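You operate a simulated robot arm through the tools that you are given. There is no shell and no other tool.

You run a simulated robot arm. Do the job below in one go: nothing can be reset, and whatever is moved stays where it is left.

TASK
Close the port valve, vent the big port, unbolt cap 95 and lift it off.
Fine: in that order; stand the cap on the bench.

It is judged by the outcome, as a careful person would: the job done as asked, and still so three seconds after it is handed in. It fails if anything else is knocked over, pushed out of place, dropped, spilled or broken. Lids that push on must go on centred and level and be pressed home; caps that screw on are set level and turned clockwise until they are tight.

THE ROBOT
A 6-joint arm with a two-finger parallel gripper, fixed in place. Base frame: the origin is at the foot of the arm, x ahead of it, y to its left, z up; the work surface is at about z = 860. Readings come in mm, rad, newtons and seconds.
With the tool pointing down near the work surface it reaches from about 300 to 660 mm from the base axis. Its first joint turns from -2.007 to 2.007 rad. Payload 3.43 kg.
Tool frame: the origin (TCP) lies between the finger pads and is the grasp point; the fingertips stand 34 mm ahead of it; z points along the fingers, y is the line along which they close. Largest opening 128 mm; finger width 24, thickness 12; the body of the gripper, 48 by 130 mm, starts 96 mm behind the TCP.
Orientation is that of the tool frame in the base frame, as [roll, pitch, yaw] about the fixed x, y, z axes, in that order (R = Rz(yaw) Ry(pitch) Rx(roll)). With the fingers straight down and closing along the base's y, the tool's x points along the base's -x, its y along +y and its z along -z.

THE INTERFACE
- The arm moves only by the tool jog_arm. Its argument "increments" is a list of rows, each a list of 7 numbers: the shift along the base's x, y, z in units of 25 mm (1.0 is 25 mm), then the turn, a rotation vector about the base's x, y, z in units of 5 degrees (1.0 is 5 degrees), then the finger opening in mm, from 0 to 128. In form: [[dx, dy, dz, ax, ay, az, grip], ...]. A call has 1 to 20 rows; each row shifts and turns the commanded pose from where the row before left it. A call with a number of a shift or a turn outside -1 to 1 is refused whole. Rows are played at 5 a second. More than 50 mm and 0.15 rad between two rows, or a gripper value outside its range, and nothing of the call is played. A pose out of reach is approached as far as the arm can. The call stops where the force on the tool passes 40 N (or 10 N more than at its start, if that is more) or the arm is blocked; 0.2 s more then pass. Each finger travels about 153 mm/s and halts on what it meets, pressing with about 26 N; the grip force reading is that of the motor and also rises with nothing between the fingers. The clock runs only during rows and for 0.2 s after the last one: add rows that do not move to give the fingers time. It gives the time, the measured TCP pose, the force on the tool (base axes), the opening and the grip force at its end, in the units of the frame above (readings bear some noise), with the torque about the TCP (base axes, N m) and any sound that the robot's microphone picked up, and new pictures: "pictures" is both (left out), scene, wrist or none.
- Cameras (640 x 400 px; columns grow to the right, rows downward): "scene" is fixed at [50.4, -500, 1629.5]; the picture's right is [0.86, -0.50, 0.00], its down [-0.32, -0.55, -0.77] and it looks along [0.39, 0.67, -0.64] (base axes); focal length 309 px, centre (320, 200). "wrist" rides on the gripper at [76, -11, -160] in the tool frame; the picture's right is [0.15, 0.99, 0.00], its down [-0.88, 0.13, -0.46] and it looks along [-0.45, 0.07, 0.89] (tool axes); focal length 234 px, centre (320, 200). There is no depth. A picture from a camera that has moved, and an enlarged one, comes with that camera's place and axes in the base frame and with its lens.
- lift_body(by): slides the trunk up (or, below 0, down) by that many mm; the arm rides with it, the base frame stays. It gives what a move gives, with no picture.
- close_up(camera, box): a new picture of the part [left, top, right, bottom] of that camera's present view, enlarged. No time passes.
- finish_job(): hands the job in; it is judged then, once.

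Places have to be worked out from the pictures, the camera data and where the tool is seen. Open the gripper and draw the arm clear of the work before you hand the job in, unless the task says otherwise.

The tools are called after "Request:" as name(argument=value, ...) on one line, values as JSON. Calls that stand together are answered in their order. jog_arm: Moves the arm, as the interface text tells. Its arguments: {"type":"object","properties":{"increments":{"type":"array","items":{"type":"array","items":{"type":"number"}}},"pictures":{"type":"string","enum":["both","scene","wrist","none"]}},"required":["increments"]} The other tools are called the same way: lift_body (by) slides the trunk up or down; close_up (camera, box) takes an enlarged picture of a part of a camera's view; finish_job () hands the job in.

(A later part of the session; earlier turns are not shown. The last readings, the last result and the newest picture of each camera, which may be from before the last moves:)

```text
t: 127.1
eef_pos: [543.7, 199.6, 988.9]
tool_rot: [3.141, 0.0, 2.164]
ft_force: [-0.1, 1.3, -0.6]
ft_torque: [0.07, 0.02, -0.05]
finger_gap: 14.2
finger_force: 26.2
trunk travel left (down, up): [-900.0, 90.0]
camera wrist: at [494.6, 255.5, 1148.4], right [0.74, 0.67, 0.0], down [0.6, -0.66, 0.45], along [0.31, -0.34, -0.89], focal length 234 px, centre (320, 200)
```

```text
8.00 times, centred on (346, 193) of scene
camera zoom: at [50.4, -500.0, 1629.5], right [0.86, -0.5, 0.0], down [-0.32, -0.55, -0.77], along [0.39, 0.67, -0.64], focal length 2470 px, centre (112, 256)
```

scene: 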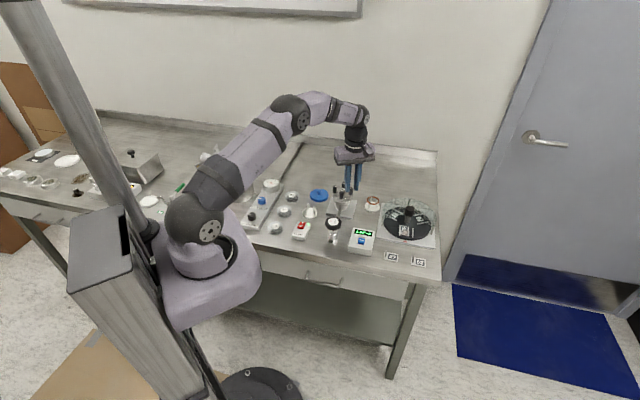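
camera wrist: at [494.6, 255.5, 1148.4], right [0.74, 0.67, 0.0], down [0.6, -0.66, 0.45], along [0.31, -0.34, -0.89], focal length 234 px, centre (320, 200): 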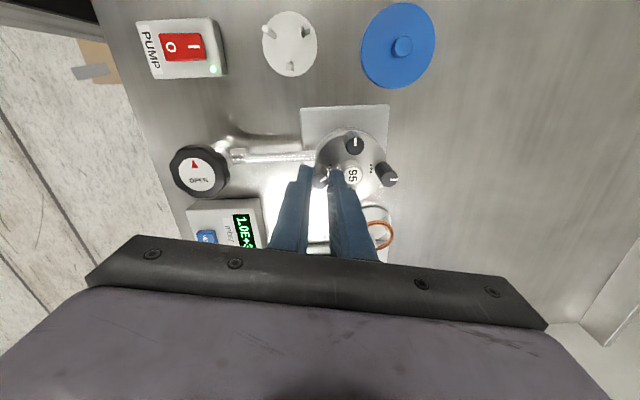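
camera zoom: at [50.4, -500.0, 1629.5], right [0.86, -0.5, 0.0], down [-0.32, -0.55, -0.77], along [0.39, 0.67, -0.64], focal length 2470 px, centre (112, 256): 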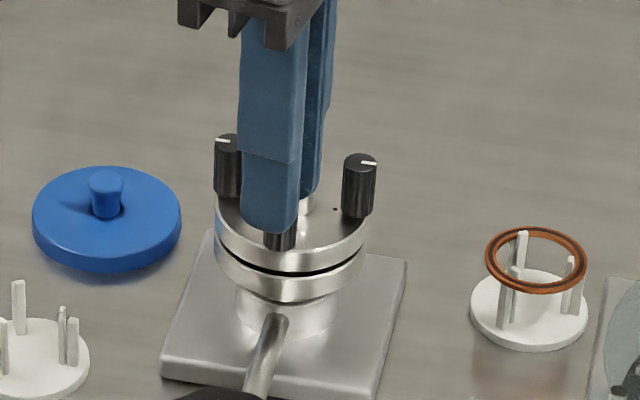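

Bolt 4 has turned about 36°. I continue counter-clockwise.

Request:
jog_arm(increments=[[0, 0, 0, 0, 0, 1, 0], [0, 0, 0, 0, 0, 1, 0], [0, 0, 0, 0, 0, 1, 0], [0, 0, 0, 0, 0, 1, 0], [0, 0, 0, 0, 0, 1, 0], [0, 0, 0, 0, 0, 1, 0], [0, 0, 0, 0, 0, 1, 0], [0, 0, 0, 0, 0, 1, 0], [0, 0, 0, 0, 0, 1, 0], [0, 0, 0, 0, 0, 1, 0], [0, 0, 0, 0, 0, 1, 0], [0, 0, 0, 0, 0, 1, 0], [0, 0, 0, 0, 0, 1, 0], [0, 0, 0, 0, 0, 1, 0], [0, 0, 0, 0, 0, 1, 0], [0, 0, 0, 0, 0, 1, 0], [0, 0, 0, 0, 0, 1, 0], [0, 0, 0, 0, 0, 1, 0]], pictures="wrist")

Request:
close_up(camera="wrist", box=[272, 130, 368, 210])

Request:
close_up(camera="scene", box=[322, 168, 370, 218])

```text
t: 130.9
eef_pos: [545.3, 197.3, 989.4]
tool_rot: [3.138, 0.001, -2.547]
ft_force: [-2.5, -5.5, -0.8]
ft_torque: [-0.31, 0.18, -0.02]
finger_gap: 14.0
finger_force: 26.1
trunk travel left (down, up): [-900.0, 90.0]
camera wrist: at [489.8, 146.5, 1148.5], right [-0.67, 0.74, 0.0], down [0.66, 0.6, 0.45], along [0.33, 0.31, -0.89], focal length 234 px, centre (320, 200)
```

wrist: 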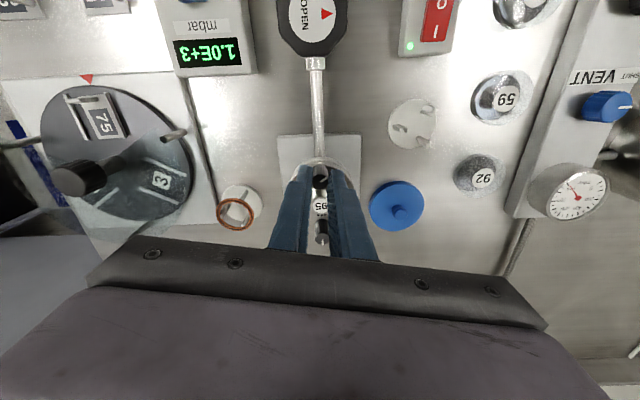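

```text
5.00 times, centred on (320, 170) of wrist
camera zoom: at [489.8, 146.5, 1148.5], right [-0.67, 0.74, 0.0], down [0.66, 0.6, 0.45], along [0.33, 0.31, -0.89], focal length 1171 px, centre (320, 350)
```

zoom: 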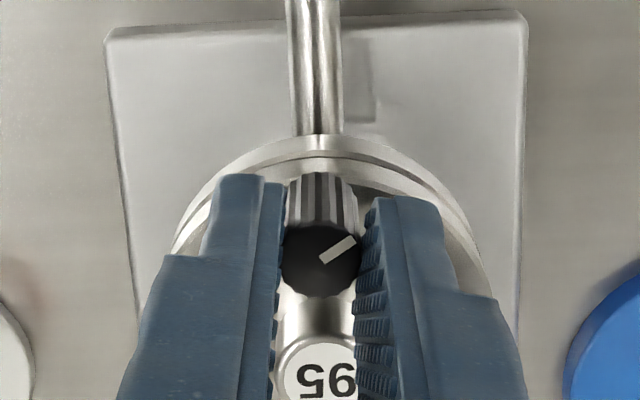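

```text
8.00 times, centred on (346, 193) of scene
camera zoom: at [50.4, -500.0, 1629.5], right [0.86, -0.5, 0.0], down [-0.32, -0.55, -0.77], along [0.39, 0.67, -0.64], focal length 2470 px, centre (112, 256)
```

zoom: 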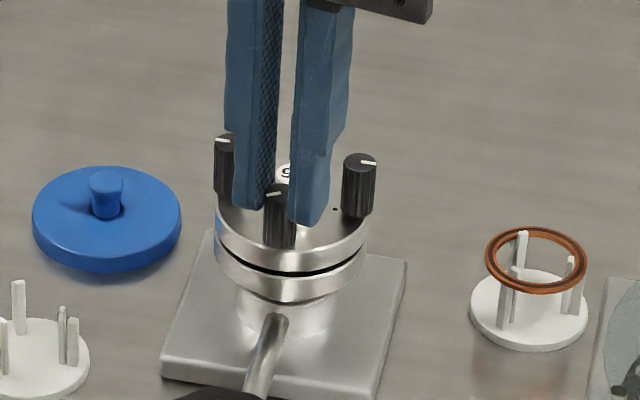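

About 126° done with no slip. I nudge y slightly and turn another 75° to reach the stop.

Request:
jog_arm(increments=[[-0.02, -0.035, 0, 0, 0, 1, 0], [0, 0, 0, 0, 0, 1, 0], [0, 0, 0, 0, 0, 1, 0], [0, 0, 0, 0, 0, 1, 0], [0, 0, 0, 0, 0, 1, 0], [0, 0, 0, 0, 0, 1, 0], [0, 0, 0, 0, 0, 1, 0], [0, 0, 0, 0, 0, 1, 0], [0, 0, 0, 0, 0, 1, 0], [0, 0, 0, 0, 0, 1, 0], [0, 0, 0, 0, 0, 1, 0], [0, 0, 0, 0, 0, 1, 0], [0, 0, 0, 0, 0, 1, 0], [0, 0, 0, 0, 0, 1, 0], [0, 0, 0, 0, 0, 1, 0]], pictures="wrist")

Request:
close_up(camera="wrist", box=[272, 130, 368, 210])

Request:
close_up(camera="scene", box=[322, 168, 370, 218])

```text
t: 134.1
eef_pos: [545.3, 198.2, 988.9]
tool_rot: [3.141, 0.0, -1.239]
ft_force: [4.6, 0.8, 0.7]
ft_torque: [0.03, -0.23, -0.09]
finger_gap: 14.0
finger_force: 25.8
trunk travel left (down, up): [-900.0, 90.0]
camera wrist: at [582.0, 130.7, 1148.4], right [-0.89, -0.46, 0.0], down [-0.41, 0.79, 0.46], along [-0.21, 0.4, -0.89], focal length 234 px, centre (320, 200)
```

wrist: 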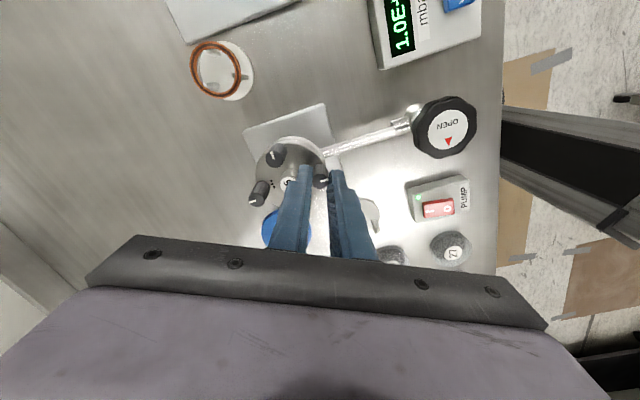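

```text
5.00 times, centred on (320, 170) of wrist
camera zoom: at [582.0, 130.7, 1148.4], right [-0.89, -0.46, 0.0], down [-0.41, 0.79, 0.46], along [-0.21, 0.4, -0.89], focal length 1171 px, centre (320, 350)
```

zoom: 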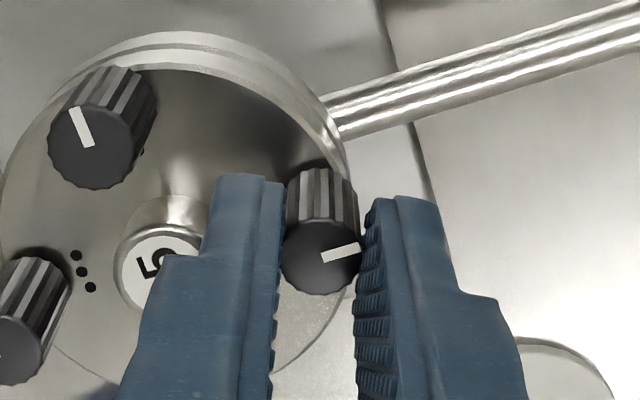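

```text
8.00 times, centred on (346, 193) of scene
camera zoom: at [50.4, -500.0, 1629.5], right [0.86, -0.5, 0.0], down [-0.32, -0.55, -0.77], along [0.39, 0.67, -0.64], focal length 2470 px, centre (112, 256)
```

zoom: 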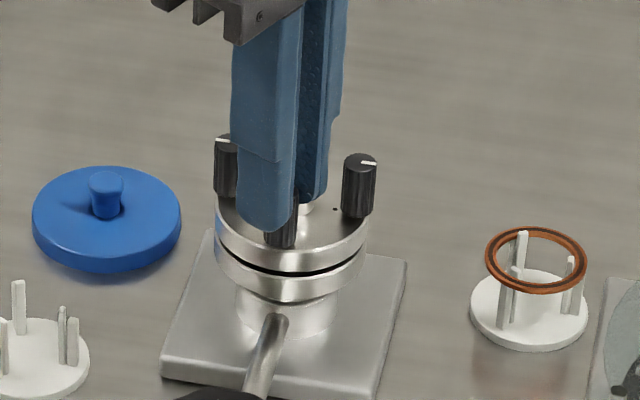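

The pointer is at −135°, about 183° from the start, so bolt 4 is at its stop. I give it a short confirming turn.

Request:
jog_arm(increments=[[0.02, 0, 0, 0, 0, 1, 0], [0, 0, 0, 0, 0, 1, 0], [0, 0, 0, 0, 0, 1, 0], [0, 0, 0, 0, 0, 1, 0]], pictures="wrist")

Request:
close_up(camera="wrist", box=[272, 130, 368, 210])

```text
t: 135.1
eef_pos: [545.8, 197.6, 988.9]
tool_rot: [-3.14, -0.005, -0.889]
ft_force: [3.5, 1.6, 0.5]
ft_torque: [0.11, -0.23, -0.16]
finger_gap: 13.9
finger_force: 26.7
trunk travel left (down, up): [-900.0, 90.0]
camera wrist: at [603.3, 146.4, 1148.3], right [-0.68, -0.74, 0.0], down [-0.66, 0.6, 0.45], along [-0.34, 0.31, -0.89], focal length 234 px, centre (320, 200)
```

wrist: 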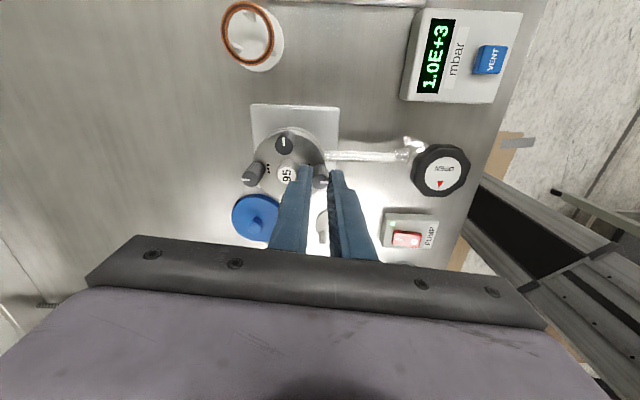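

```text
5.00 times, centred on (320, 170) of wrist
camera zoom: at [603.3, 146.4, 1148.3], right [-0.68, -0.74, 0.0], down [-0.66, 0.6, 0.45], along [-0.34, 0.31, -0.89], focal length 1171 px, centre (320, 350)
```

zoom: 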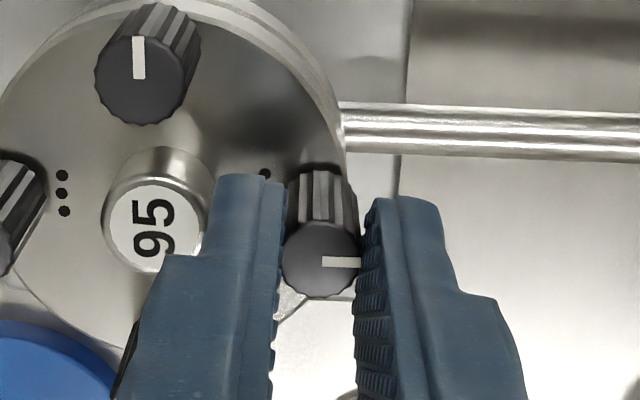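

All four bolts are at their stops: half a turn out, order 1-2-3-4. I release, lift high and wind the wrist back to yaw π for a wide view of the bench, so I can choose a free spot for the cap.

Request:
jog_arm(increments=[[0, 0, 0, 0, 0, 0, 24], [0, 0, 0, 0, 0, 0, 24], [0, 0, 0.7, 0, 0, 0, 24], [0, 0, 0.7, 0, 0, 0, 24], [0, 0, 0.4, 0, 0, -1, 40], [0, 0, 0.4, 0, 0, -1, 60], [0, 0, 0.4, 0, 0, -1, 80], [0, 0, 0.4, 0, 0, -1, 100], [0, 0, 0.4, 0, 0, -1, 110], [0, 0, 0.4, 0, 0, -1, 110], [0, 0, 0.4, 0, 0, -1, 110], [0, 0, 0.4, 0, 0, -1, 110], [0, 0, 0.4, 0, 0, -1, 110], [0, 0, 0.4, 0, 0, -1, 110], [0, 0, 0, 0, 0, -1, 110], [0, 0, 0, 0, 0, -1, 110], [0, 0, 0, 0, 0, -1, 110], [0, 0, 0, 0, 0, -1, 110], [0, 0, 0, 0, 0, -1, 110], [0, 0, 0, 0, 0, -1, 110]], pictures="none")

Request:
jog_arm(increments=[[0, 0, 0, 0, 0, -1, 110], [0, 0, 0, 0, 0, -1, 110], [0, 0, 0, 0, 0, -1, 110], [0, 0, 0, 0, 0, -1, 110], [0, 0, 0, 0, 0, -1, 110], [0, 0, 0, 0, 0, -1, 110], [0, 0, 0, 0, 0, -1, 110], [0, 0, 0, 0, 0, -1, 110], [0, 0, 0, 0, 0, -1, 110], [0, 0, 0, 0, 0, -0.8, 110]], pictures="both")

Request:
close_up(camera="scene", box=[240, 150, 400, 250])

```text
t: 139.3
eef_pos: [544.4, 197.6, 1123.2]
tool_rot: [-3.141, -0.002, -2.29]
ft_force: [0.2, -0.3, -0.4]
ft_torque: [-0.02, 0.01, -0.02]
finger_gap: 110.0
finger_force: 0.1
trunk travel left (down, up): [-900.0, 90.0]
```

```text
t: 141.5
eef_pos: [545.2, 197.7, 1123.4]
tool_rot: [-3.141, -0.003, 3.137]
ft_force: [-0.7, 0.2, 0.8]
ft_torque: [0.02, 0.0, 0.02]
finger_gap: 109.6
finger_force: 0.1
trunk travel left (down, up): [-900.0, 90.0]
camera wrist: at [470.9, 186.8, 1283.2], right [-0.14, 0.99, 0.0], down [0.88, 0.13, 0.46], along [0.45, 0.07, -0.89], focal length 234 px, centre (320, 200)
```

scene: 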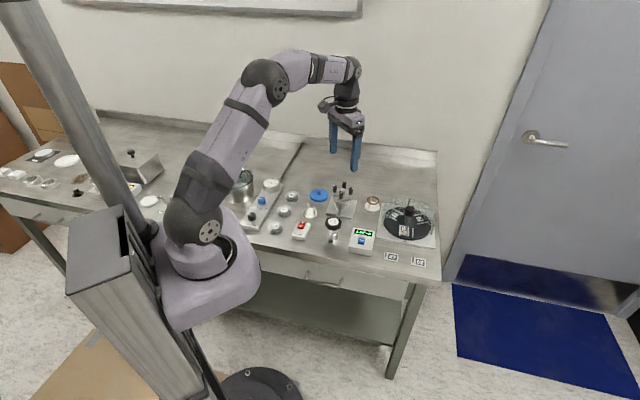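
wrist: 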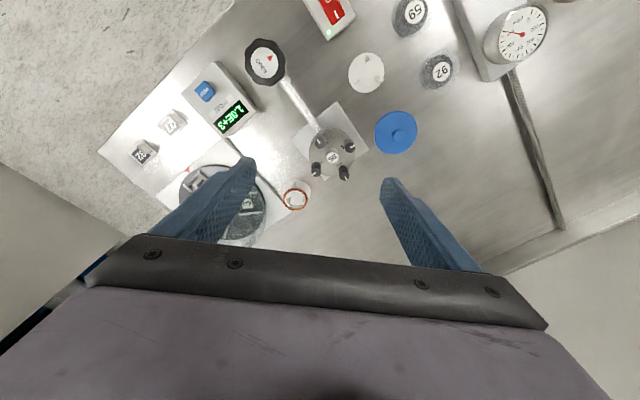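

```text
4.00 times, centred on (320, 200) of scene
camera zoom: at [50.4, -500.0, 1629.5], right [0.86, -0.5, 0.0], down [-0.32, -0.55, -0.77], along [0.39, 0.67, -0.64], focal length 1235 px, centre (320, 200)
```

zoom: 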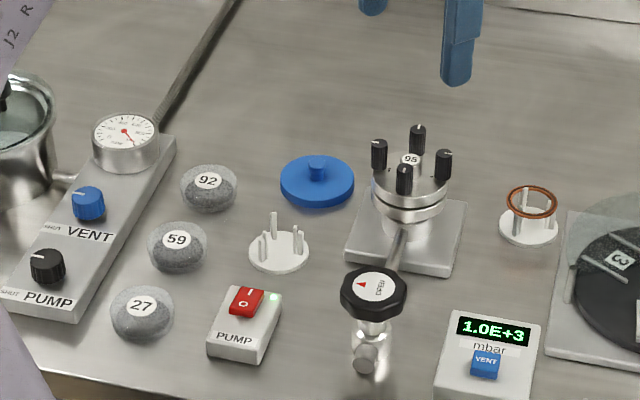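

The bench behind the lid and jar 92, around (488, 408), is free: about 50 mm to the jar and the lid edges, and 90 mm to the seam bar. Next I hover over the "95" handle at about (565.8, 219.3) with the fingers closing along y, to check they fit between the raised knobs.

Request:
jog_arm(increments=[[0.206, 0.215, -0.8, 0, 0, 0, 60], [0.206, 0.215, -0.8, 0, 0, 0, 40], [0.206, 0.215, -0.8, 0, 0, 0, 30], [0.206, 0.215, -0.8, 0, 0, 0, 30], [0, 0, -0.6, 0, 0, 0, 30]], pictures="wrist")

Request:
close_up(camera="wrist", box=[272, 120, 368, 200])

Request:
close_up(camera="scene", box=[322, 168, 370, 218])

```text
t: 142.7
eef_pos: [566.2, 219.9, 1027.8]
tool_rot: [3.139, -0.001, 3.139]
ft_force: [-0.4, 0.4, -0.7]
ft_torque: [0.0, 0.02, -0.02]
finger_gap: 29.9
finger_force: 0.0
trunk travel left (down, up): [-900.0, 90.0]
camera wrist: at [491.8, 208.8, 1187.9], right [-0.14, 0.99, 0.0], down [0.88, 0.13, 0.46], along [0.45, 0.07, -0.89], focal length 234 px, centre (320, 200)
```

wrist: 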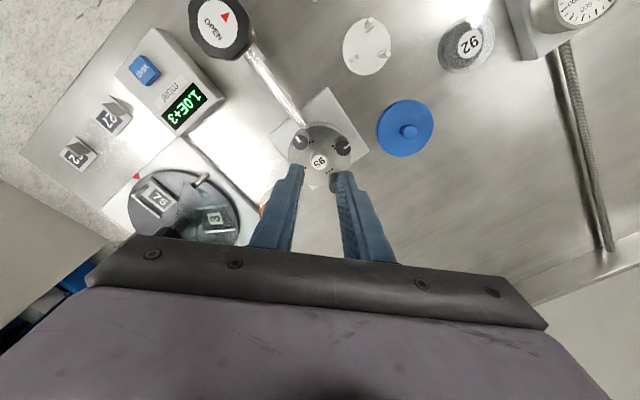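

```text
5.00 times, centred on (320, 160) of wrist
camera zoom: at [491.8, 208.8, 1187.9], right [-0.14, 0.99, 0.0], down [0.88, 0.13, 0.46], along [0.45, 0.07, -0.89], focal length 1171 px, centre (320, 400)
```

zoom: 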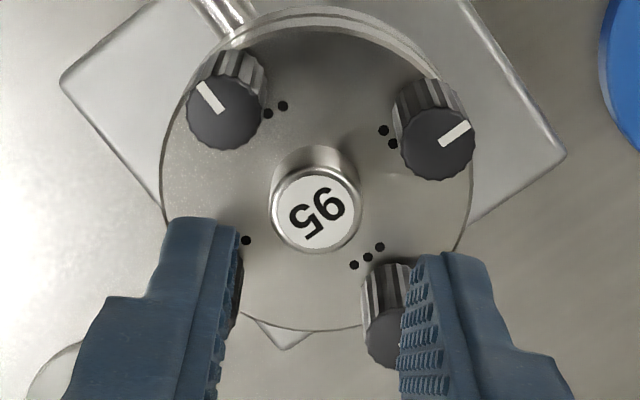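

```text
8.00 times, centred on (346, 193) of scene
camera zoom: at [50.4, -500.0, 1629.5], right [0.86, -0.5, 0.0], down [-0.32, -0.55, -0.77], along [0.39, 0.67, -0.64], focal length 2470 px, centre (112, 256)
```

zoom: 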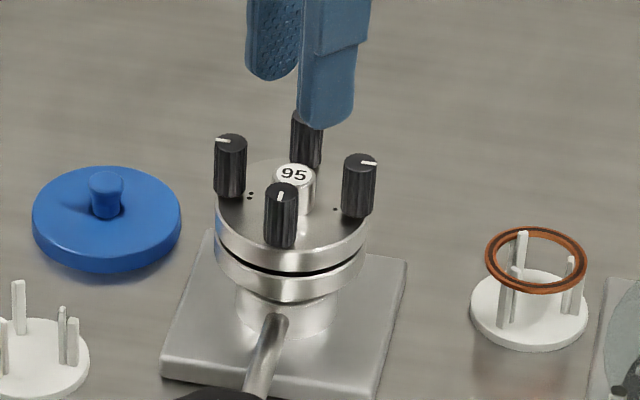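

The handle is centred under the tool to under 1 mm, and the knob square is aligned with the axes, so the fingers fit between the knobs with about 1.7 mm each side. I descend to just above the knob tops with a 26 mm gap and look again.

Request:
jog_arm(increments=[[0, 0, -0.5, 0, 0, 0, 26], [0, 0, -0.6, 0, 0, 0, 26], [0, 0, 0, 0, 0, 0, 26]], pictures="wrist")

Request:
close_up(camera="wrist", box=[272, 130, 368, 210])

Request:
close_up(camera="scene", box=[322, 168, 370, 218])

```text
t: 143.5
eef_pos: [564.1, 219.5, 1000.5]
tool_rot: [3.139, 0.001, 3.14]
ft_force: [0.1, 0.4, 0.3]
ft_torque: [0.0, -0.02, 0.03]
finger_gap: 25.8
finger_force: 0.0
trunk travel left (down, up): [-900.0, 90.0]
camera wrist: at [491.1, 208.6, 1160.2], right [-0.14, 0.99, 0.0], down [0.88, 0.13, 0.46], along [0.45, 0.07, -0.89], focal length 234 px, centre (320, 200)
```

wrist: 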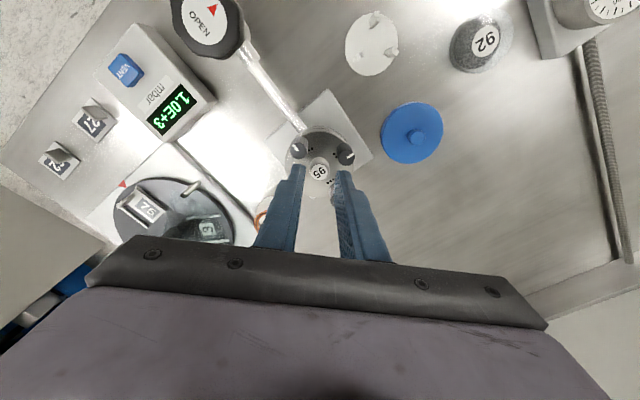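

```text
5.00 times, centred on (320, 170) of wrist
camera zoom: at [491.1, 208.6, 1160.2], right [-0.14, 0.99, 0.0], down [0.88, 0.13, 0.46], along [0.45, 0.07, -0.89], focal length 1171 px, centre (320, 350)
```

zoom: 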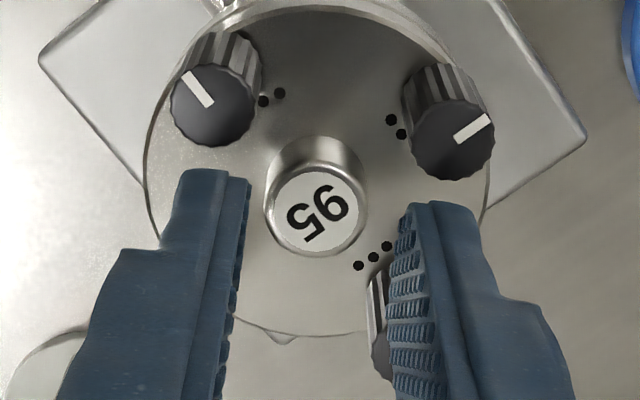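

```text
8.00 times, centred on (346, 193) of scene
camera zoom: at [50.4, -500.0, 1629.5], right [0.86, -0.5, 0.0], down [-0.32, -0.55, -0.77], along [0.39, 0.67, -0.64], focal length 2470 px, centre (112, 256)
```

zoom: 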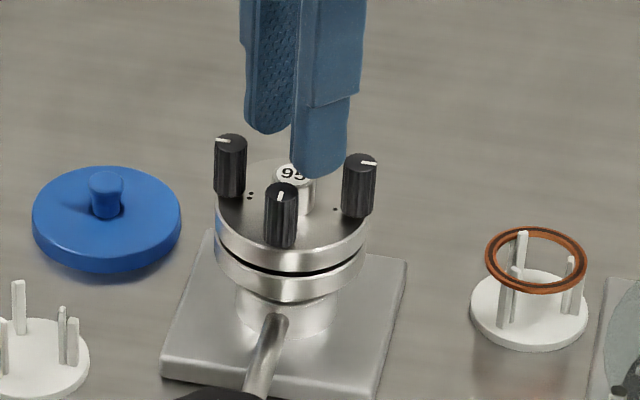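

The fingers look well placed between the knobs. I descend in small steps, watching for contact.

Request:
jog_arm(increments=[[0, 0, -0.2, 0, 0, 0, 26], [0, 0, -0.2, 0, 0, 0, 26], [0, 0, -0.2, 0, 0, 0, 26]], pictures="wrist")

Request:
close_up(camera="wrist", box=[272, 130, 368, 210])

Request:
close_up(camera="scene", box=[322, 168, 370, 218])

```text
t: 144.3
eef_pos: [564.9, 220.0, 985.5]
tool_rot: [3.141, -0.002, 3.141]
ft_force: [0.5, 0.1, -0.4]
ft_torque: [0.0, -0.02, -0.03]
finger_gap: 26.0
finger_force: 0.1
trunk travel left (down, up): [-900.0, 90.0]
camera wrist: at [491.0, 208.6, 1145.3], right [-0.14, 0.99, 0.0], down [0.88, 0.13, 0.46], along [0.45, 0.07, -0.89], focal length 234 px, centre (320, 200)
```

wrist: 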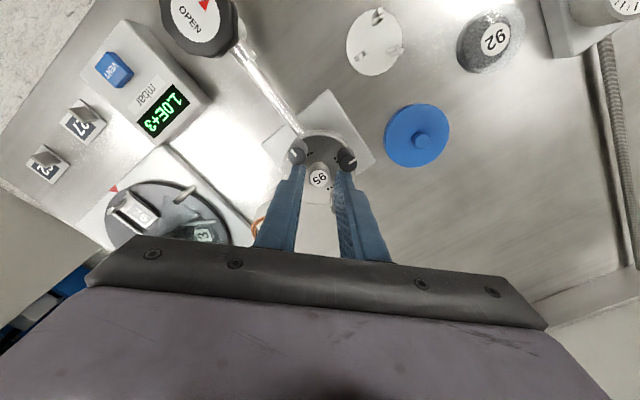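

```text
5.00 times, centred on (320, 170) of wrist
camera zoom: at [491.0, 208.6, 1145.3], right [-0.14, 0.99, 0.0], down [0.88, 0.13, 0.46], along [0.45, 0.07, -0.89], focal length 1171 px, centre (320, 350)
```

zoom: 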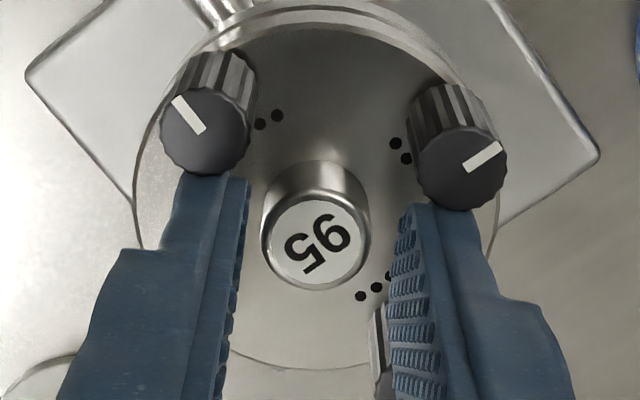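

```text
8.00 times, centred on (346, 193) of scene
camera zoom: at [50.4, -500.0, 1629.5], right [0.86, -0.5, 0.0], down [-0.32, -0.55, -0.77], along [0.39, 0.67, -0.64], focal length 2470 px, centre (112, 256)
```

zoom: 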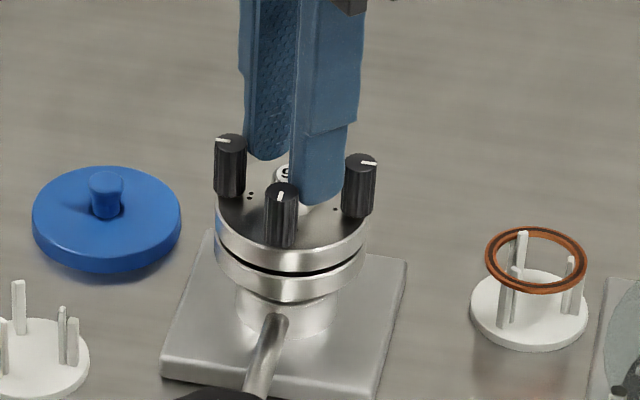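

Tips are past the knob tops with zero force. I shift 0.8 mm in +x for even clearance and continue down around the handle.

Request:
jog_arm(increments=[[0.03, 0, -0.1, 0, 0, 0, 26], [0, 0, -0.2, 0, 0, 0, 26], [0, 0, -0.2, 0, 0, 0, 26]], pictures="wrist")

Request:
close_up(camera="wrist", box=[272, 130, 368, 210])

Request:
close_up(camera="scene", box=[322, 168, 370, 218])

```text
t: 145.1
eef_pos: [565.0, 219.7, 972.9]
tool_rot: [-3.141, -0.002, 3.14]
ft_force: [-0.7, 0.1, -0.2]
ft_torque: [0.02, 0.04, 0.01]
finger_gap: 25.9
finger_force: 0.1
trunk travel left (down, up): [-900.0, 90.0]
camera wrist: at [492.0, 208.5, 1133.1], right [-0.14, 0.99, 0.0], down [0.88, 0.13, 0.45], along [0.45, 0.07, -0.89], focal length 234 px, centre (320, 200)
```

wrist: 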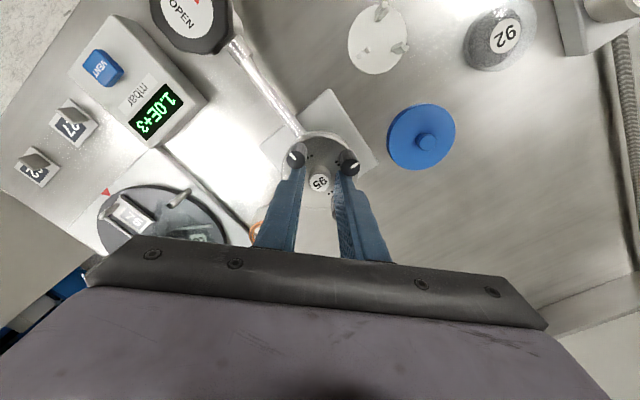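

```text
5.00 times, centred on (320, 170) of wrist
camera zoom: at [492.0, 208.5, 1133.1], right [-0.14, 0.99, 0.0], down [0.88, 0.13, 0.45], along [0.45, 0.07, -0.89], focal length 1171 px, centre (320, 350)
```

zoom: 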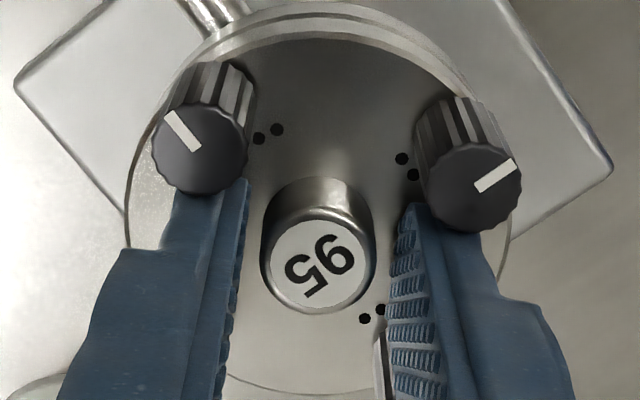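

```text
8.00 times, centred on (346, 193) of scene
camera zoom: at [50.4, -500.0, 1629.5], right [0.86, -0.5, 0.0], down [-0.32, -0.55, -0.77], along [0.39, 0.67, -0.64], focal length 2470 px, centre (112, 256)
```

zoom: 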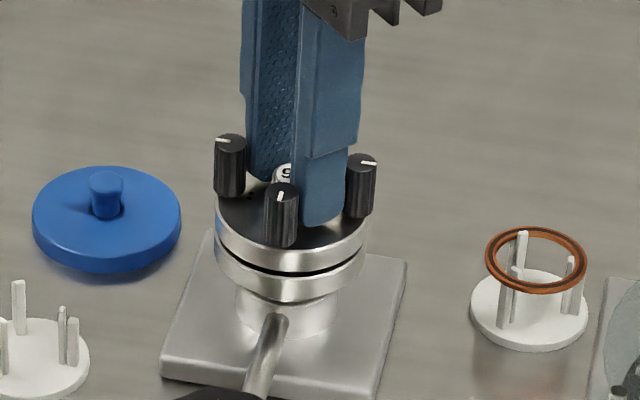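

The fingers sit on both sides of the handle between the knobs with no contact. I close on it.

Request:
jog_arm(increments=[[0, 0, 0, 0, 0, 0, 10], [0, 0, 0, 0, 0, 0, 0], [0, 0, 0, 0, 0, 0, 0]], pictures="none")

Request:
jog_arm(increments=[[0, 0, 0.08, 0, 0, 0, 0], [0, 0, 0.08, 0, 0, 0, 0], [0, 0, 0.08, 0, 0, 0, 0], [0, 0, 0, 0, 0, 0, 0]], pictures="both")

Request:
close_up(camera="scene", box=[322, 168, 370, 218])

Request:
close_up(camera="wrist", box=[272, 130, 368, 210])

```text
t: 145.9
eef_pos: [565.2, 220.2, 973.4]
tool_rot: [3.141, -0.001, 3.139]
ft_force: [0.6, -2.4, 0.9]
ft_torque: [-0.14, -0.04, 0.01]
finger_gap: 19.0
finger_force: 26.0
trunk travel left (down, up): [-900.0, 90.0]
```

```text
t: 146.9
eef_pos: [565.2, 218.8, 979.3]
tool_rot: [3.14, -0.002, 3.139]
ft_force: [-0.6, 0.5, -4.2]
ft_torque: [0.0, 0.0, -0.01]
finger_gap: 19.4
finger_force: 25.7
trunk travel left (down, up): [-900.0, 90.0]
camera wrist: at [492.3, 208.8, 1139.0], right [-0.14, 0.99, 0.0], down [0.88, 0.13, 0.45], along [0.45, 0.07, -0.89], focal length 234 px, centre (320, 200)
```

scene: 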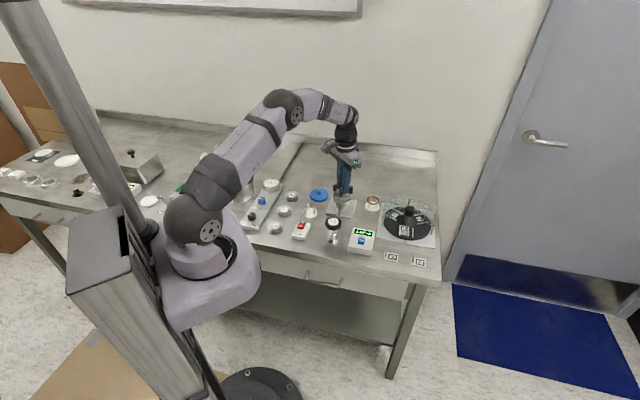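
wrist: 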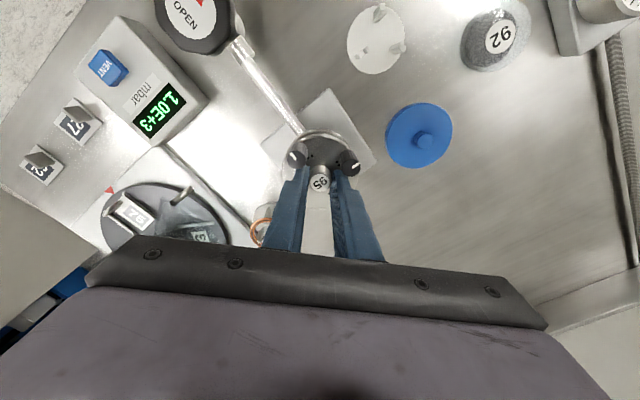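

```text
8.00 times, centred on (346, 193) of scene
camera zoom: at [50.4, -500.0, 1629.5], right [0.86, -0.5, 0.0], down [-0.32, -0.55, -0.77], along [0.39, 0.67, -0.64], focal length 2470 px, centre (112, 256)
```

zoom: 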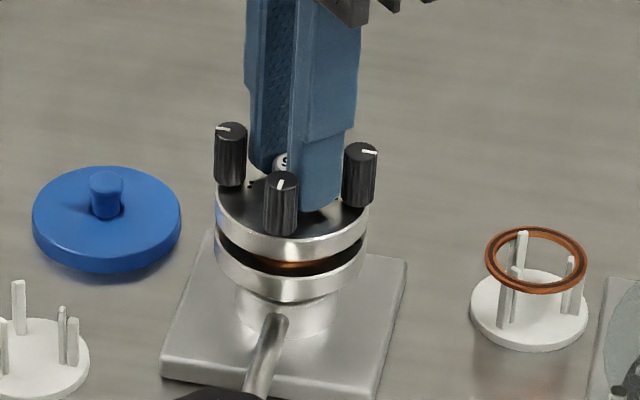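

```text
5.00 times, centred on (320, 170) of wrist
camera zoom: at [492.3, 208.8, 1139.0], right [-0.14, 0.99, 0.0], down [0.88, 0.13, 0.45], along [0.45, 0.07, -0.89], focal length 1171 px, centre (320, 350)
```

zoom: 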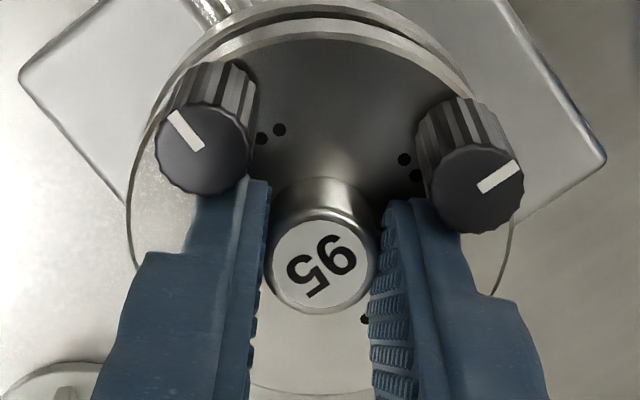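

The cap comes free cleanly: about 6 mm up, roughly 4 N of weight, with the copper gasket staying on the port. I lift it straight up.

Request:
jog_arm(increments=[[0, 0, 0.2, 0, 0, 0, 0], [0, 0, 0.4, 0, 0, 0, 0], [0, 0, 0.6, 0, 0, 0, 0], [0, 0, 0.8, 0, 0, 0, 0], [0, 0, 0.8, 0, 0, 0, 0], [0, 0, 0.8, 0, 0, 0, 0], [0, 0, 0.4, 0, 0, 0, 0], [0, 0, 0, 0, 0, 0, 0]], pictures="both")

Request:
close_up(camera="scene", box=[310, 120, 390, 220])

```text
t: 148.7
eef_pos: [565.5, 219.8, 1079.2]
tool_rot: [-3.14, -0.002, 3.14]
ft_force: [0.5, 0.0, -3.9]
ft_torque: [-0.01, -0.02, 0.0]
finger_gap: 19.4
finger_force: 26.0
trunk travel left (down, up): [-900.0, 90.0]
camera wrist: at [491.9, 209.2, 1239.2], right [-0.14, 0.99, 0.0], down [0.88, 0.13, 0.45], along [0.45, 0.07, -0.89], focal length 234 px, centre (320, 200)
```

scene: 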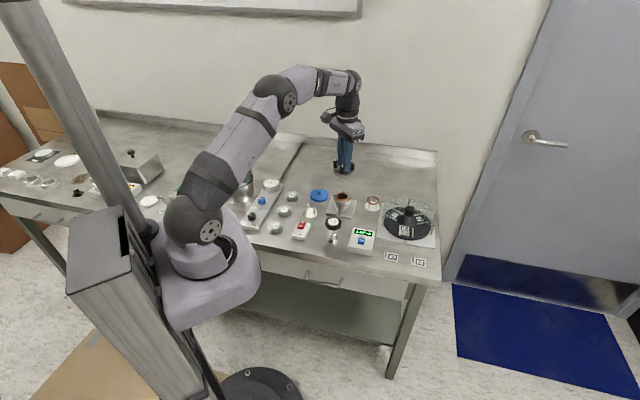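
wrist: 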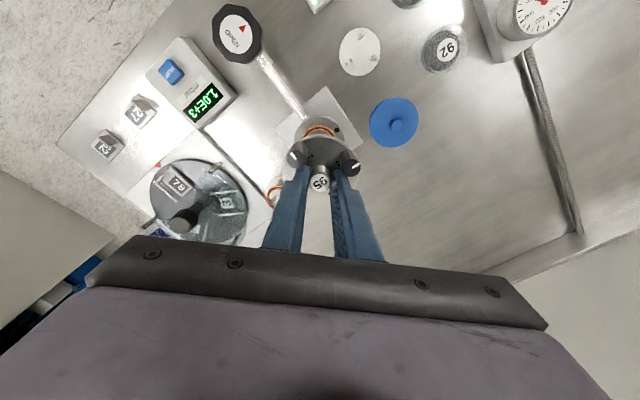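

```text
4.00 times, centred on (350, 170) of scene
camera zoom: at [50.4, -500.0, 1629.5], right [0.86, -0.5, 0.0], down [-0.32, -0.55, -0.77], along [0.39, 0.67, -0.64], focal length 1235 px, centre (200, 320)
```

zoom: 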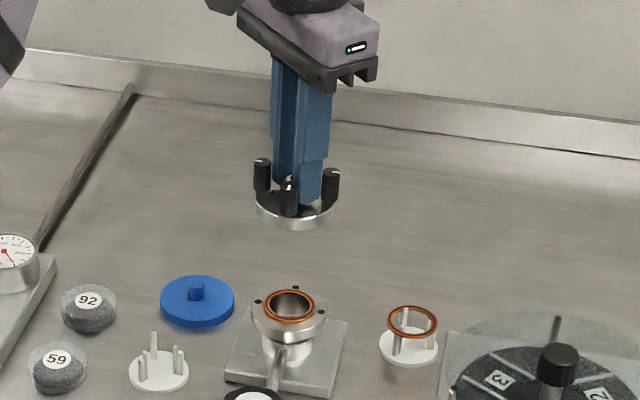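

The cap is off and its underside is clear, with no bolts protruding visibly. I carry it at height to above the free spot near (488, 408).

Request:
jog_arm(increments=[[-0.31, 0.752, 0, 0, 0, 0, 0], [-0.31, 0.752, 0, 0, 0, 0, 0], [-0.31, 0.752, 0, 0, 0, 0, 0], [-0.31, 0.752, 0, 0, 0, 0, 0], [-0.31, 0.752, 0, 0, 0, 0, 0], [-0.31, 0.752, 0, 0, 0, 0, 0], [-0.31, 0.752, 0, 0, 0, 0, 0], [-0.31, 0.752, 0, 0, 0, 0, 0], [-0.31, 0.752, 0, 0, 0, 0, 0], [-0.31, 0.752, 0, 0, 0, 0, 0], [0, 0, 0, 0, 0, 0, 0]], pictures="both")

Request:
close_up(camera="scene", box=[250, 120, 350, 220])

Request:
close_up(camera="wrist", box=[220, 60, 420, 220])

```text
t: 151.1
eef_pos: [488.9, 408.8, 1079.6]
tool_rot: [3.141, -0.001, 3.14]
ft_force: [0.5, -1.3, -3.5]
ft_torque: [-0.03, 0.02, 0.04]
finger_gap: 19.1
finger_force: 25.8
trunk travel left (down, up): [-900.0, 90.0]
camera wrist: at [414.1, 397.3, 1239.4], right [-0.14, 0.99, 0.0], down [0.88, 0.13, 0.45], along [0.45, 0.07, -0.89], focal length 234 px, centre (320, 200)
```

scene: 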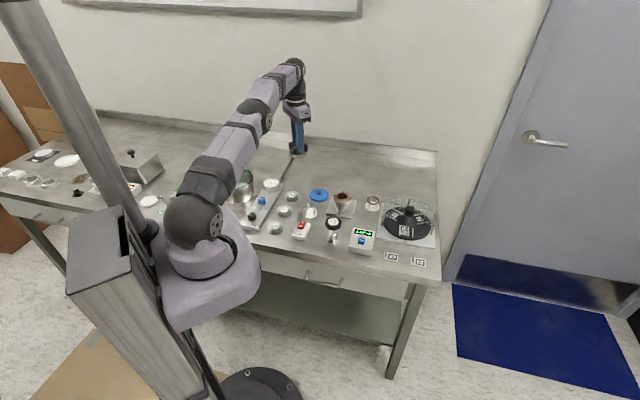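
wrist: 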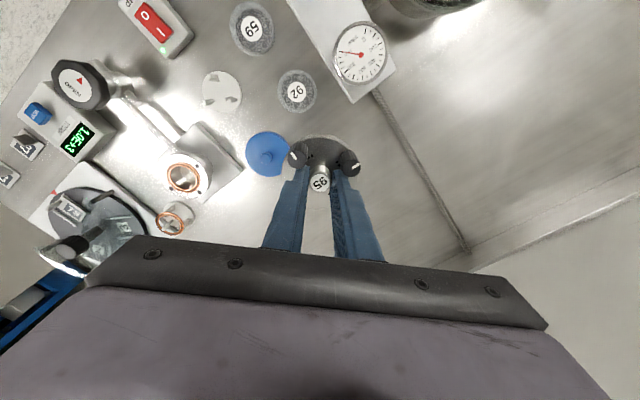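

```text
4.00 times, centred on (300, 170) of scene
camera zoom: at [50.4, -500.0, 1629.5], right [0.86, -0.5, 0.0], down [-0.32, -0.55, -0.77], along [0.39, 0.67, -0.64], focal length 1235 px, centre (400, 320)
```

zoom: 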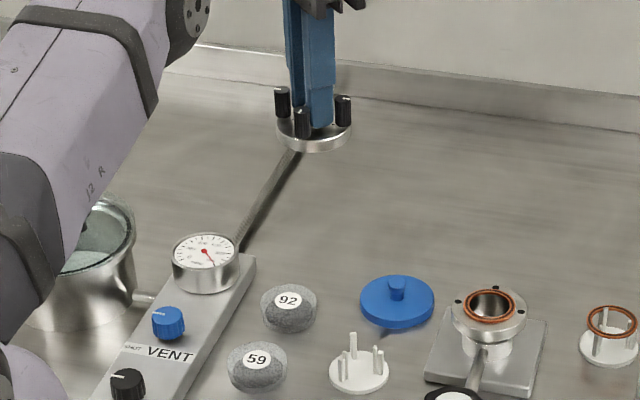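

```text
2.50 times, centred on (320, 140) of wrist
camera zoom: at [414.1, 397.3, 1239.4], right [-0.14, 0.99, 0.0], down [0.88, 0.13, 0.45], along [0.45, 0.07, -0.89], focal length 585 px, centre (320, 350)
```

zoom: 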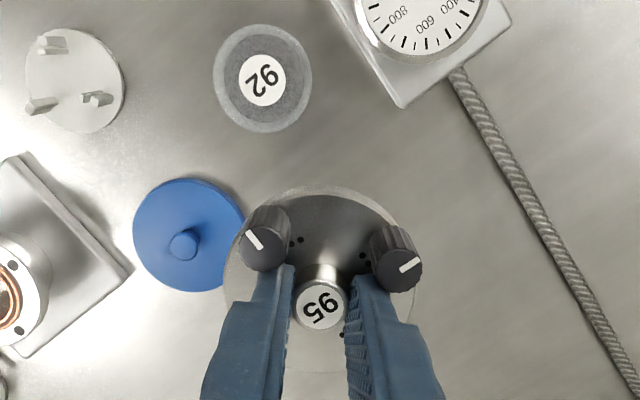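

Measured from here, jar 92 is at about (431, 365) and the lid at about (533, 330), so I shift to (493, 415) for at least 12 mm clearance all round. Then I lower to about 20 mm above the bench and check.

Request:
jog_arm(increments=[[0.17, 0.256, -0.5, 0, 0, 0, 0], [0, 0, -0.9, 0, 0, 0, 0], [0, 0, -0.9, 0, 0, 0, 0], [0, 0, -0.9, 0, 0, 0, 0], [0, 0, -0.9, 0, 0, 0, 0], [0, 0, -0.9, 0, 0, 0, 0], [0, 0, -0.6, 0, 0, 0, 0], [0, 0, 0, 0, 0, 0, 0]], pictures="both")

Request:
close_up(camera="scene", box=[260, 140, 340, 220])

Request:
close_up(camera="wrist", box=[220, 60, 420, 220])

```text
t: 152.9
eef_pos: [491.8, 412.0, 939.5]
tool_rot: [3.141, -0.002, 3.139]
ft_force: [0.1, 0.4, -5.1]
ft_torque: [-0.02, -0.01, -0.01]
finger_gap: 19.5
finger_force: 25.9
out of reach, approached as far as the arm can: row 1
trunk travel left (down, up): [-900.0, 90.0]
camera wrist: at [416.9, 400.7, 1097.9], right [-0.14, 0.99, 0.0], down [0.88, 0.13, 0.45], along [0.45, 0.07, -0.89], focal length 234 px, centre (320, 200)
```

scene: 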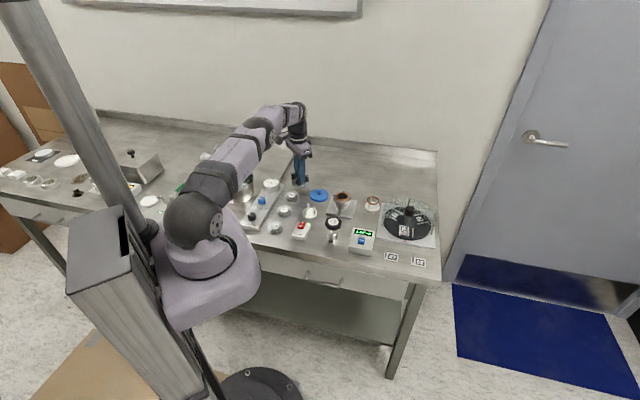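
wrist: 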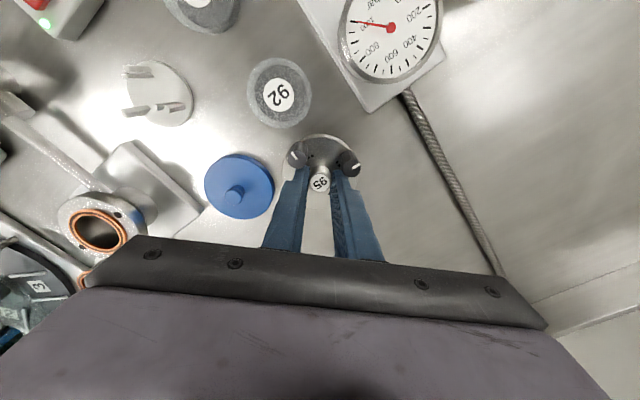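

```text
5.00 times, centred on (300, 180) of scene
camera zoom: at [50.4, -500.0, 1629.5], right [0.86, -0.5, 0.0], down [-0.32, -0.55, -0.77], along [0.39, 0.67, -0.64], focal length 1544 px, centre (420, 300)
```

zoom: 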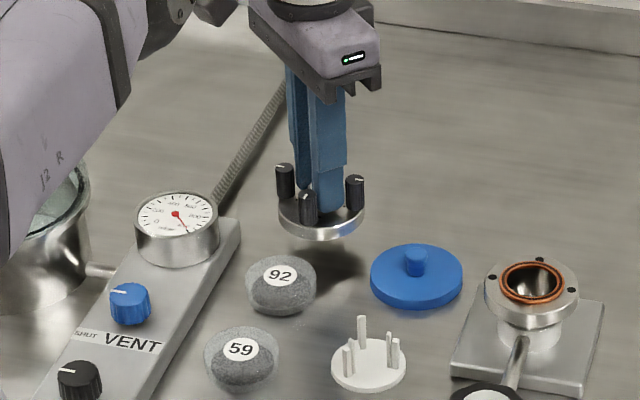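

```text
2.50 times, centred on (320, 140) of wrist
camera zoom: at [416.9, 400.7, 1097.9], right [-0.14, 0.99, 0.0], down [0.88, 0.13, 0.45], along [0.45, 0.07, -0.89], focal length 585 px, centre (320, 350)
```

zoom: 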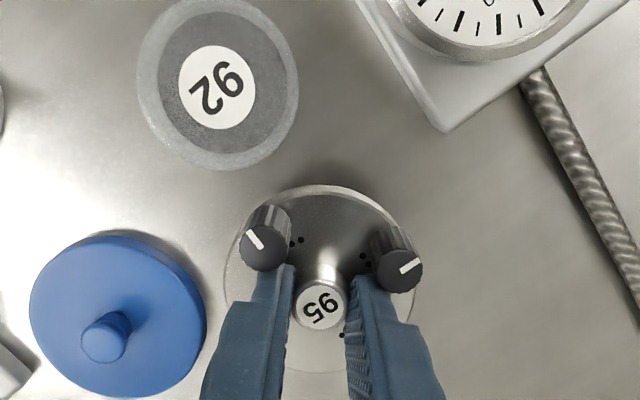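

The cap hangs over clear bench with visible gaps to jar 92 and the blue lid. I lower further, then in small steps until the bench takes the weight.

Request:
jog_arm(increments=[[0, 0, -0.4, 0, 0, 0, 0], [0, 0, -0.4, 0, 0, 0, 0], [0, 0, 0, 0, 0, 0, 0]], pictures="none")

Request:
close_up(camera="scene", box=[270, 160, 330, 220])

```text
t: 153.7
eef_pos: [490.1, 413.0, 918.0]
tool_rot: [3.141, -0.002, 3.14]
ft_force: [-0.6, 1.1, -3.6]
ft_torque: [-0.02, 0.01, 0.03]
finger_gap: 19.7
finger_force: 25.6
trunk travel left (down, up): [-900.0, 90.0]
```

```text
6.67 times, centred on (300, 190) of scene
camera zoom: at [50.4, -500.0, 1629.5], right [0.86, -0.5, 0.0], down [-0.32, -0.55, -0.77], along [0.39, 0.67, -0.64], focal length 2059 px, centre (453, 267)
```

zoom: 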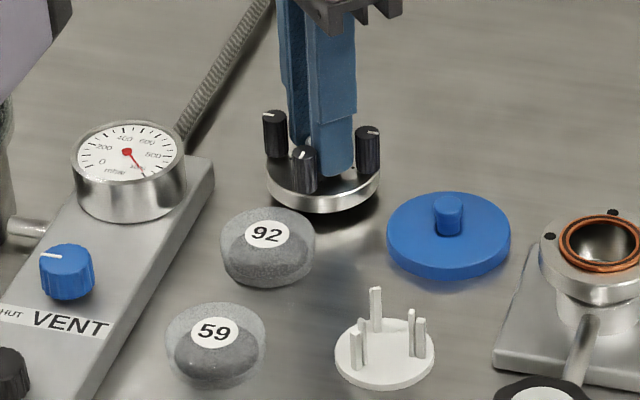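

Request:
jog_arm(increments=[[0, 0, -0.06, 0, 0, 0, 0], [0, 0, -0.06, 0, 0, 0, 0], [0, 0, -0.06, 0, 0, 0, 0], [0, 0, 0, 0, 0, 0, 0]], pictures="none")

```text
t: 154.7
eef_pos: [490.5, 412.1, 914.4]
tool_rot: [-3.141, 0.0, 3.141]
ft_force: [0.0, 0.1, -4.4]
ft_torque: [0.02, -0.03, -0.01]
finger_gap: 19.1
finger_force: 26.0
trunk travel left (down, up): [-900.0, 90.0]
```

The cap is still hanging (−4.4 N). I continue down in 1–1.5 mm steps.

Request:
jog_arm(increments=[[0, 0, -0.06, 0, 0, 0, 0], [0, 0, -0.06, 0, 0, 0, 0], [0, 0, 0, 0, 0, 0, 0]], pictures="none")

Request:
close_up(camera="scene", box=[270, 160, 330, 220])

```text
t: 155.5
eef_pos: [489.2, 411.8, 911.2]
tool_rot: [3.141, -0.003, 3.138]
ft_force: [-0.1, 0.8, -3.9]
ft_torque: [0.0, 0.01, -0.02]
finger_gap: 19.4
finger_force: 26.0
trunk travel left (down, up): [-900.0, 90.0]
```

```text
6.67 times, centred on (300, 190) of scene
camera zoom: at [50.4, -500.0, 1629.5], right [0.86, -0.5, 0.0], down [-0.32, -0.55, -0.77], along [0.39, 0.67, -0.64], focal length 2059 px, centre (453, 267)
```

zoom: 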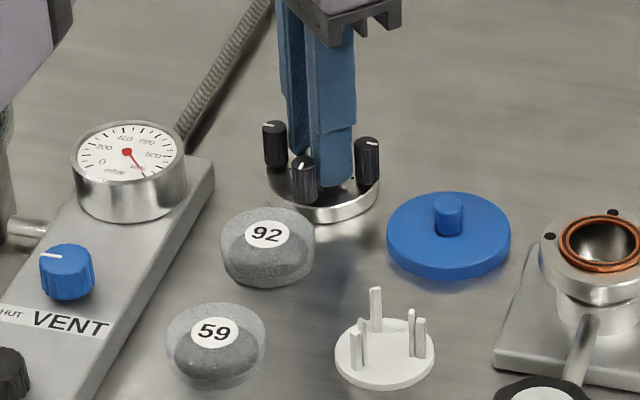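

Request:
jog_arm(increments=[[0, 0, -0.05, 0, 0, 0, 0], [0, 0, -0.05, 0, 0, 0, 0], [0, 0, 0, 0, 0, 0, 0]], pictures="none")

```text
t: 156.3
eef_pos: [489.8, 411.9, 910.5]
tool_rot: [3.138, 0.001, 3.139]
ft_force: [0.4, -0.9, 6.4]
ft_torque: [-0.15, 0.36, 0.07]
finger_gap: 19.4
finger_force: 25.6
trunk travel left (down, up): [-900.0, 90.0]
```

Contact: the force changed from −4 to +6 N, so the cap rests on the bench. I relieve the slight press by 0.5 mm and open the fingers just enough to clear the handle.

Request:
jog_arm(increments=[[0, 0, 0.02, 0, 0, 0, 0], [0, 0, 0, 0, 0, 0, 0], [0, 0, 0, 0, 0, 0, 23], [0, 0, 0, 0, 0, 0, 26], [0, 0, 0, 0, 0, 0, 26], [0, 0, 0, 0, 0, 0, 26]], pictures="wrist")

Request:
close_up(camera="scene", box=[270, 160, 330, 220])

Request:
close_up(camera="wrist", box=[260, 120, 380, 220])

```text
t: 157.7
eef_pos: [489.4, 412.3, 910.3]
tool_rot: [-3.141, -0.002, 3.139]
ft_force: [0.2, -0.2, -0.6]
ft_torque: [0.03, 0.02, -0.04]
finger_gap: 26.0
finger_force: 0.1
trunk travel left (down, up): [-900.0, 90.0]
camera wrist: at [416.1, 401.1, 1069.3], right [-0.14, 0.99, 0.0], down [0.88, 0.13, 0.46], along [0.45, 0.07, -0.89], focal length 234 px, centre (320, 200)
```

wrist: 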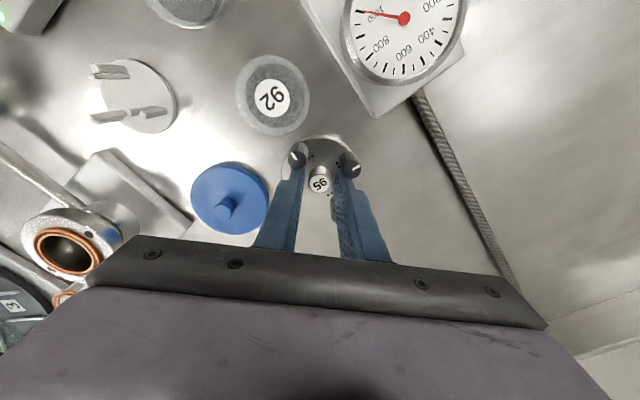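

```text
6.67 times, centred on (300, 190) of scene
camera zoom: at [50.4, -500.0, 1629.5], right [0.86, -0.5, 0.0], down [-0.32, -0.55, -0.77], along [0.39, 0.67, -0.64], focal length 2059 px, centre (453, 267)
```

zoom: 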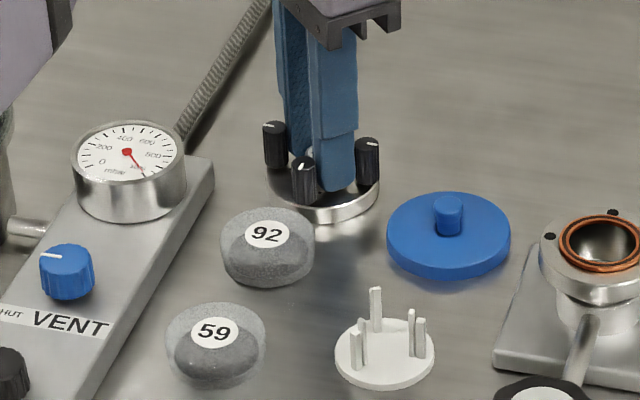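

```text
4.00 times, centred on (320, 170) of wrist
camera zoom: at [416.1, 401.1, 1069.3], right [-0.14, 0.99, 0.0], down [0.88, 0.13, 0.46], along [0.45, 0.07, -0.89], focal length 937 px, centre (320, 320)
```

zoom: 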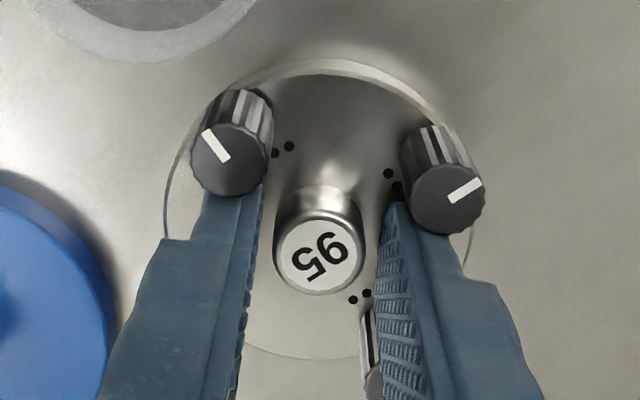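

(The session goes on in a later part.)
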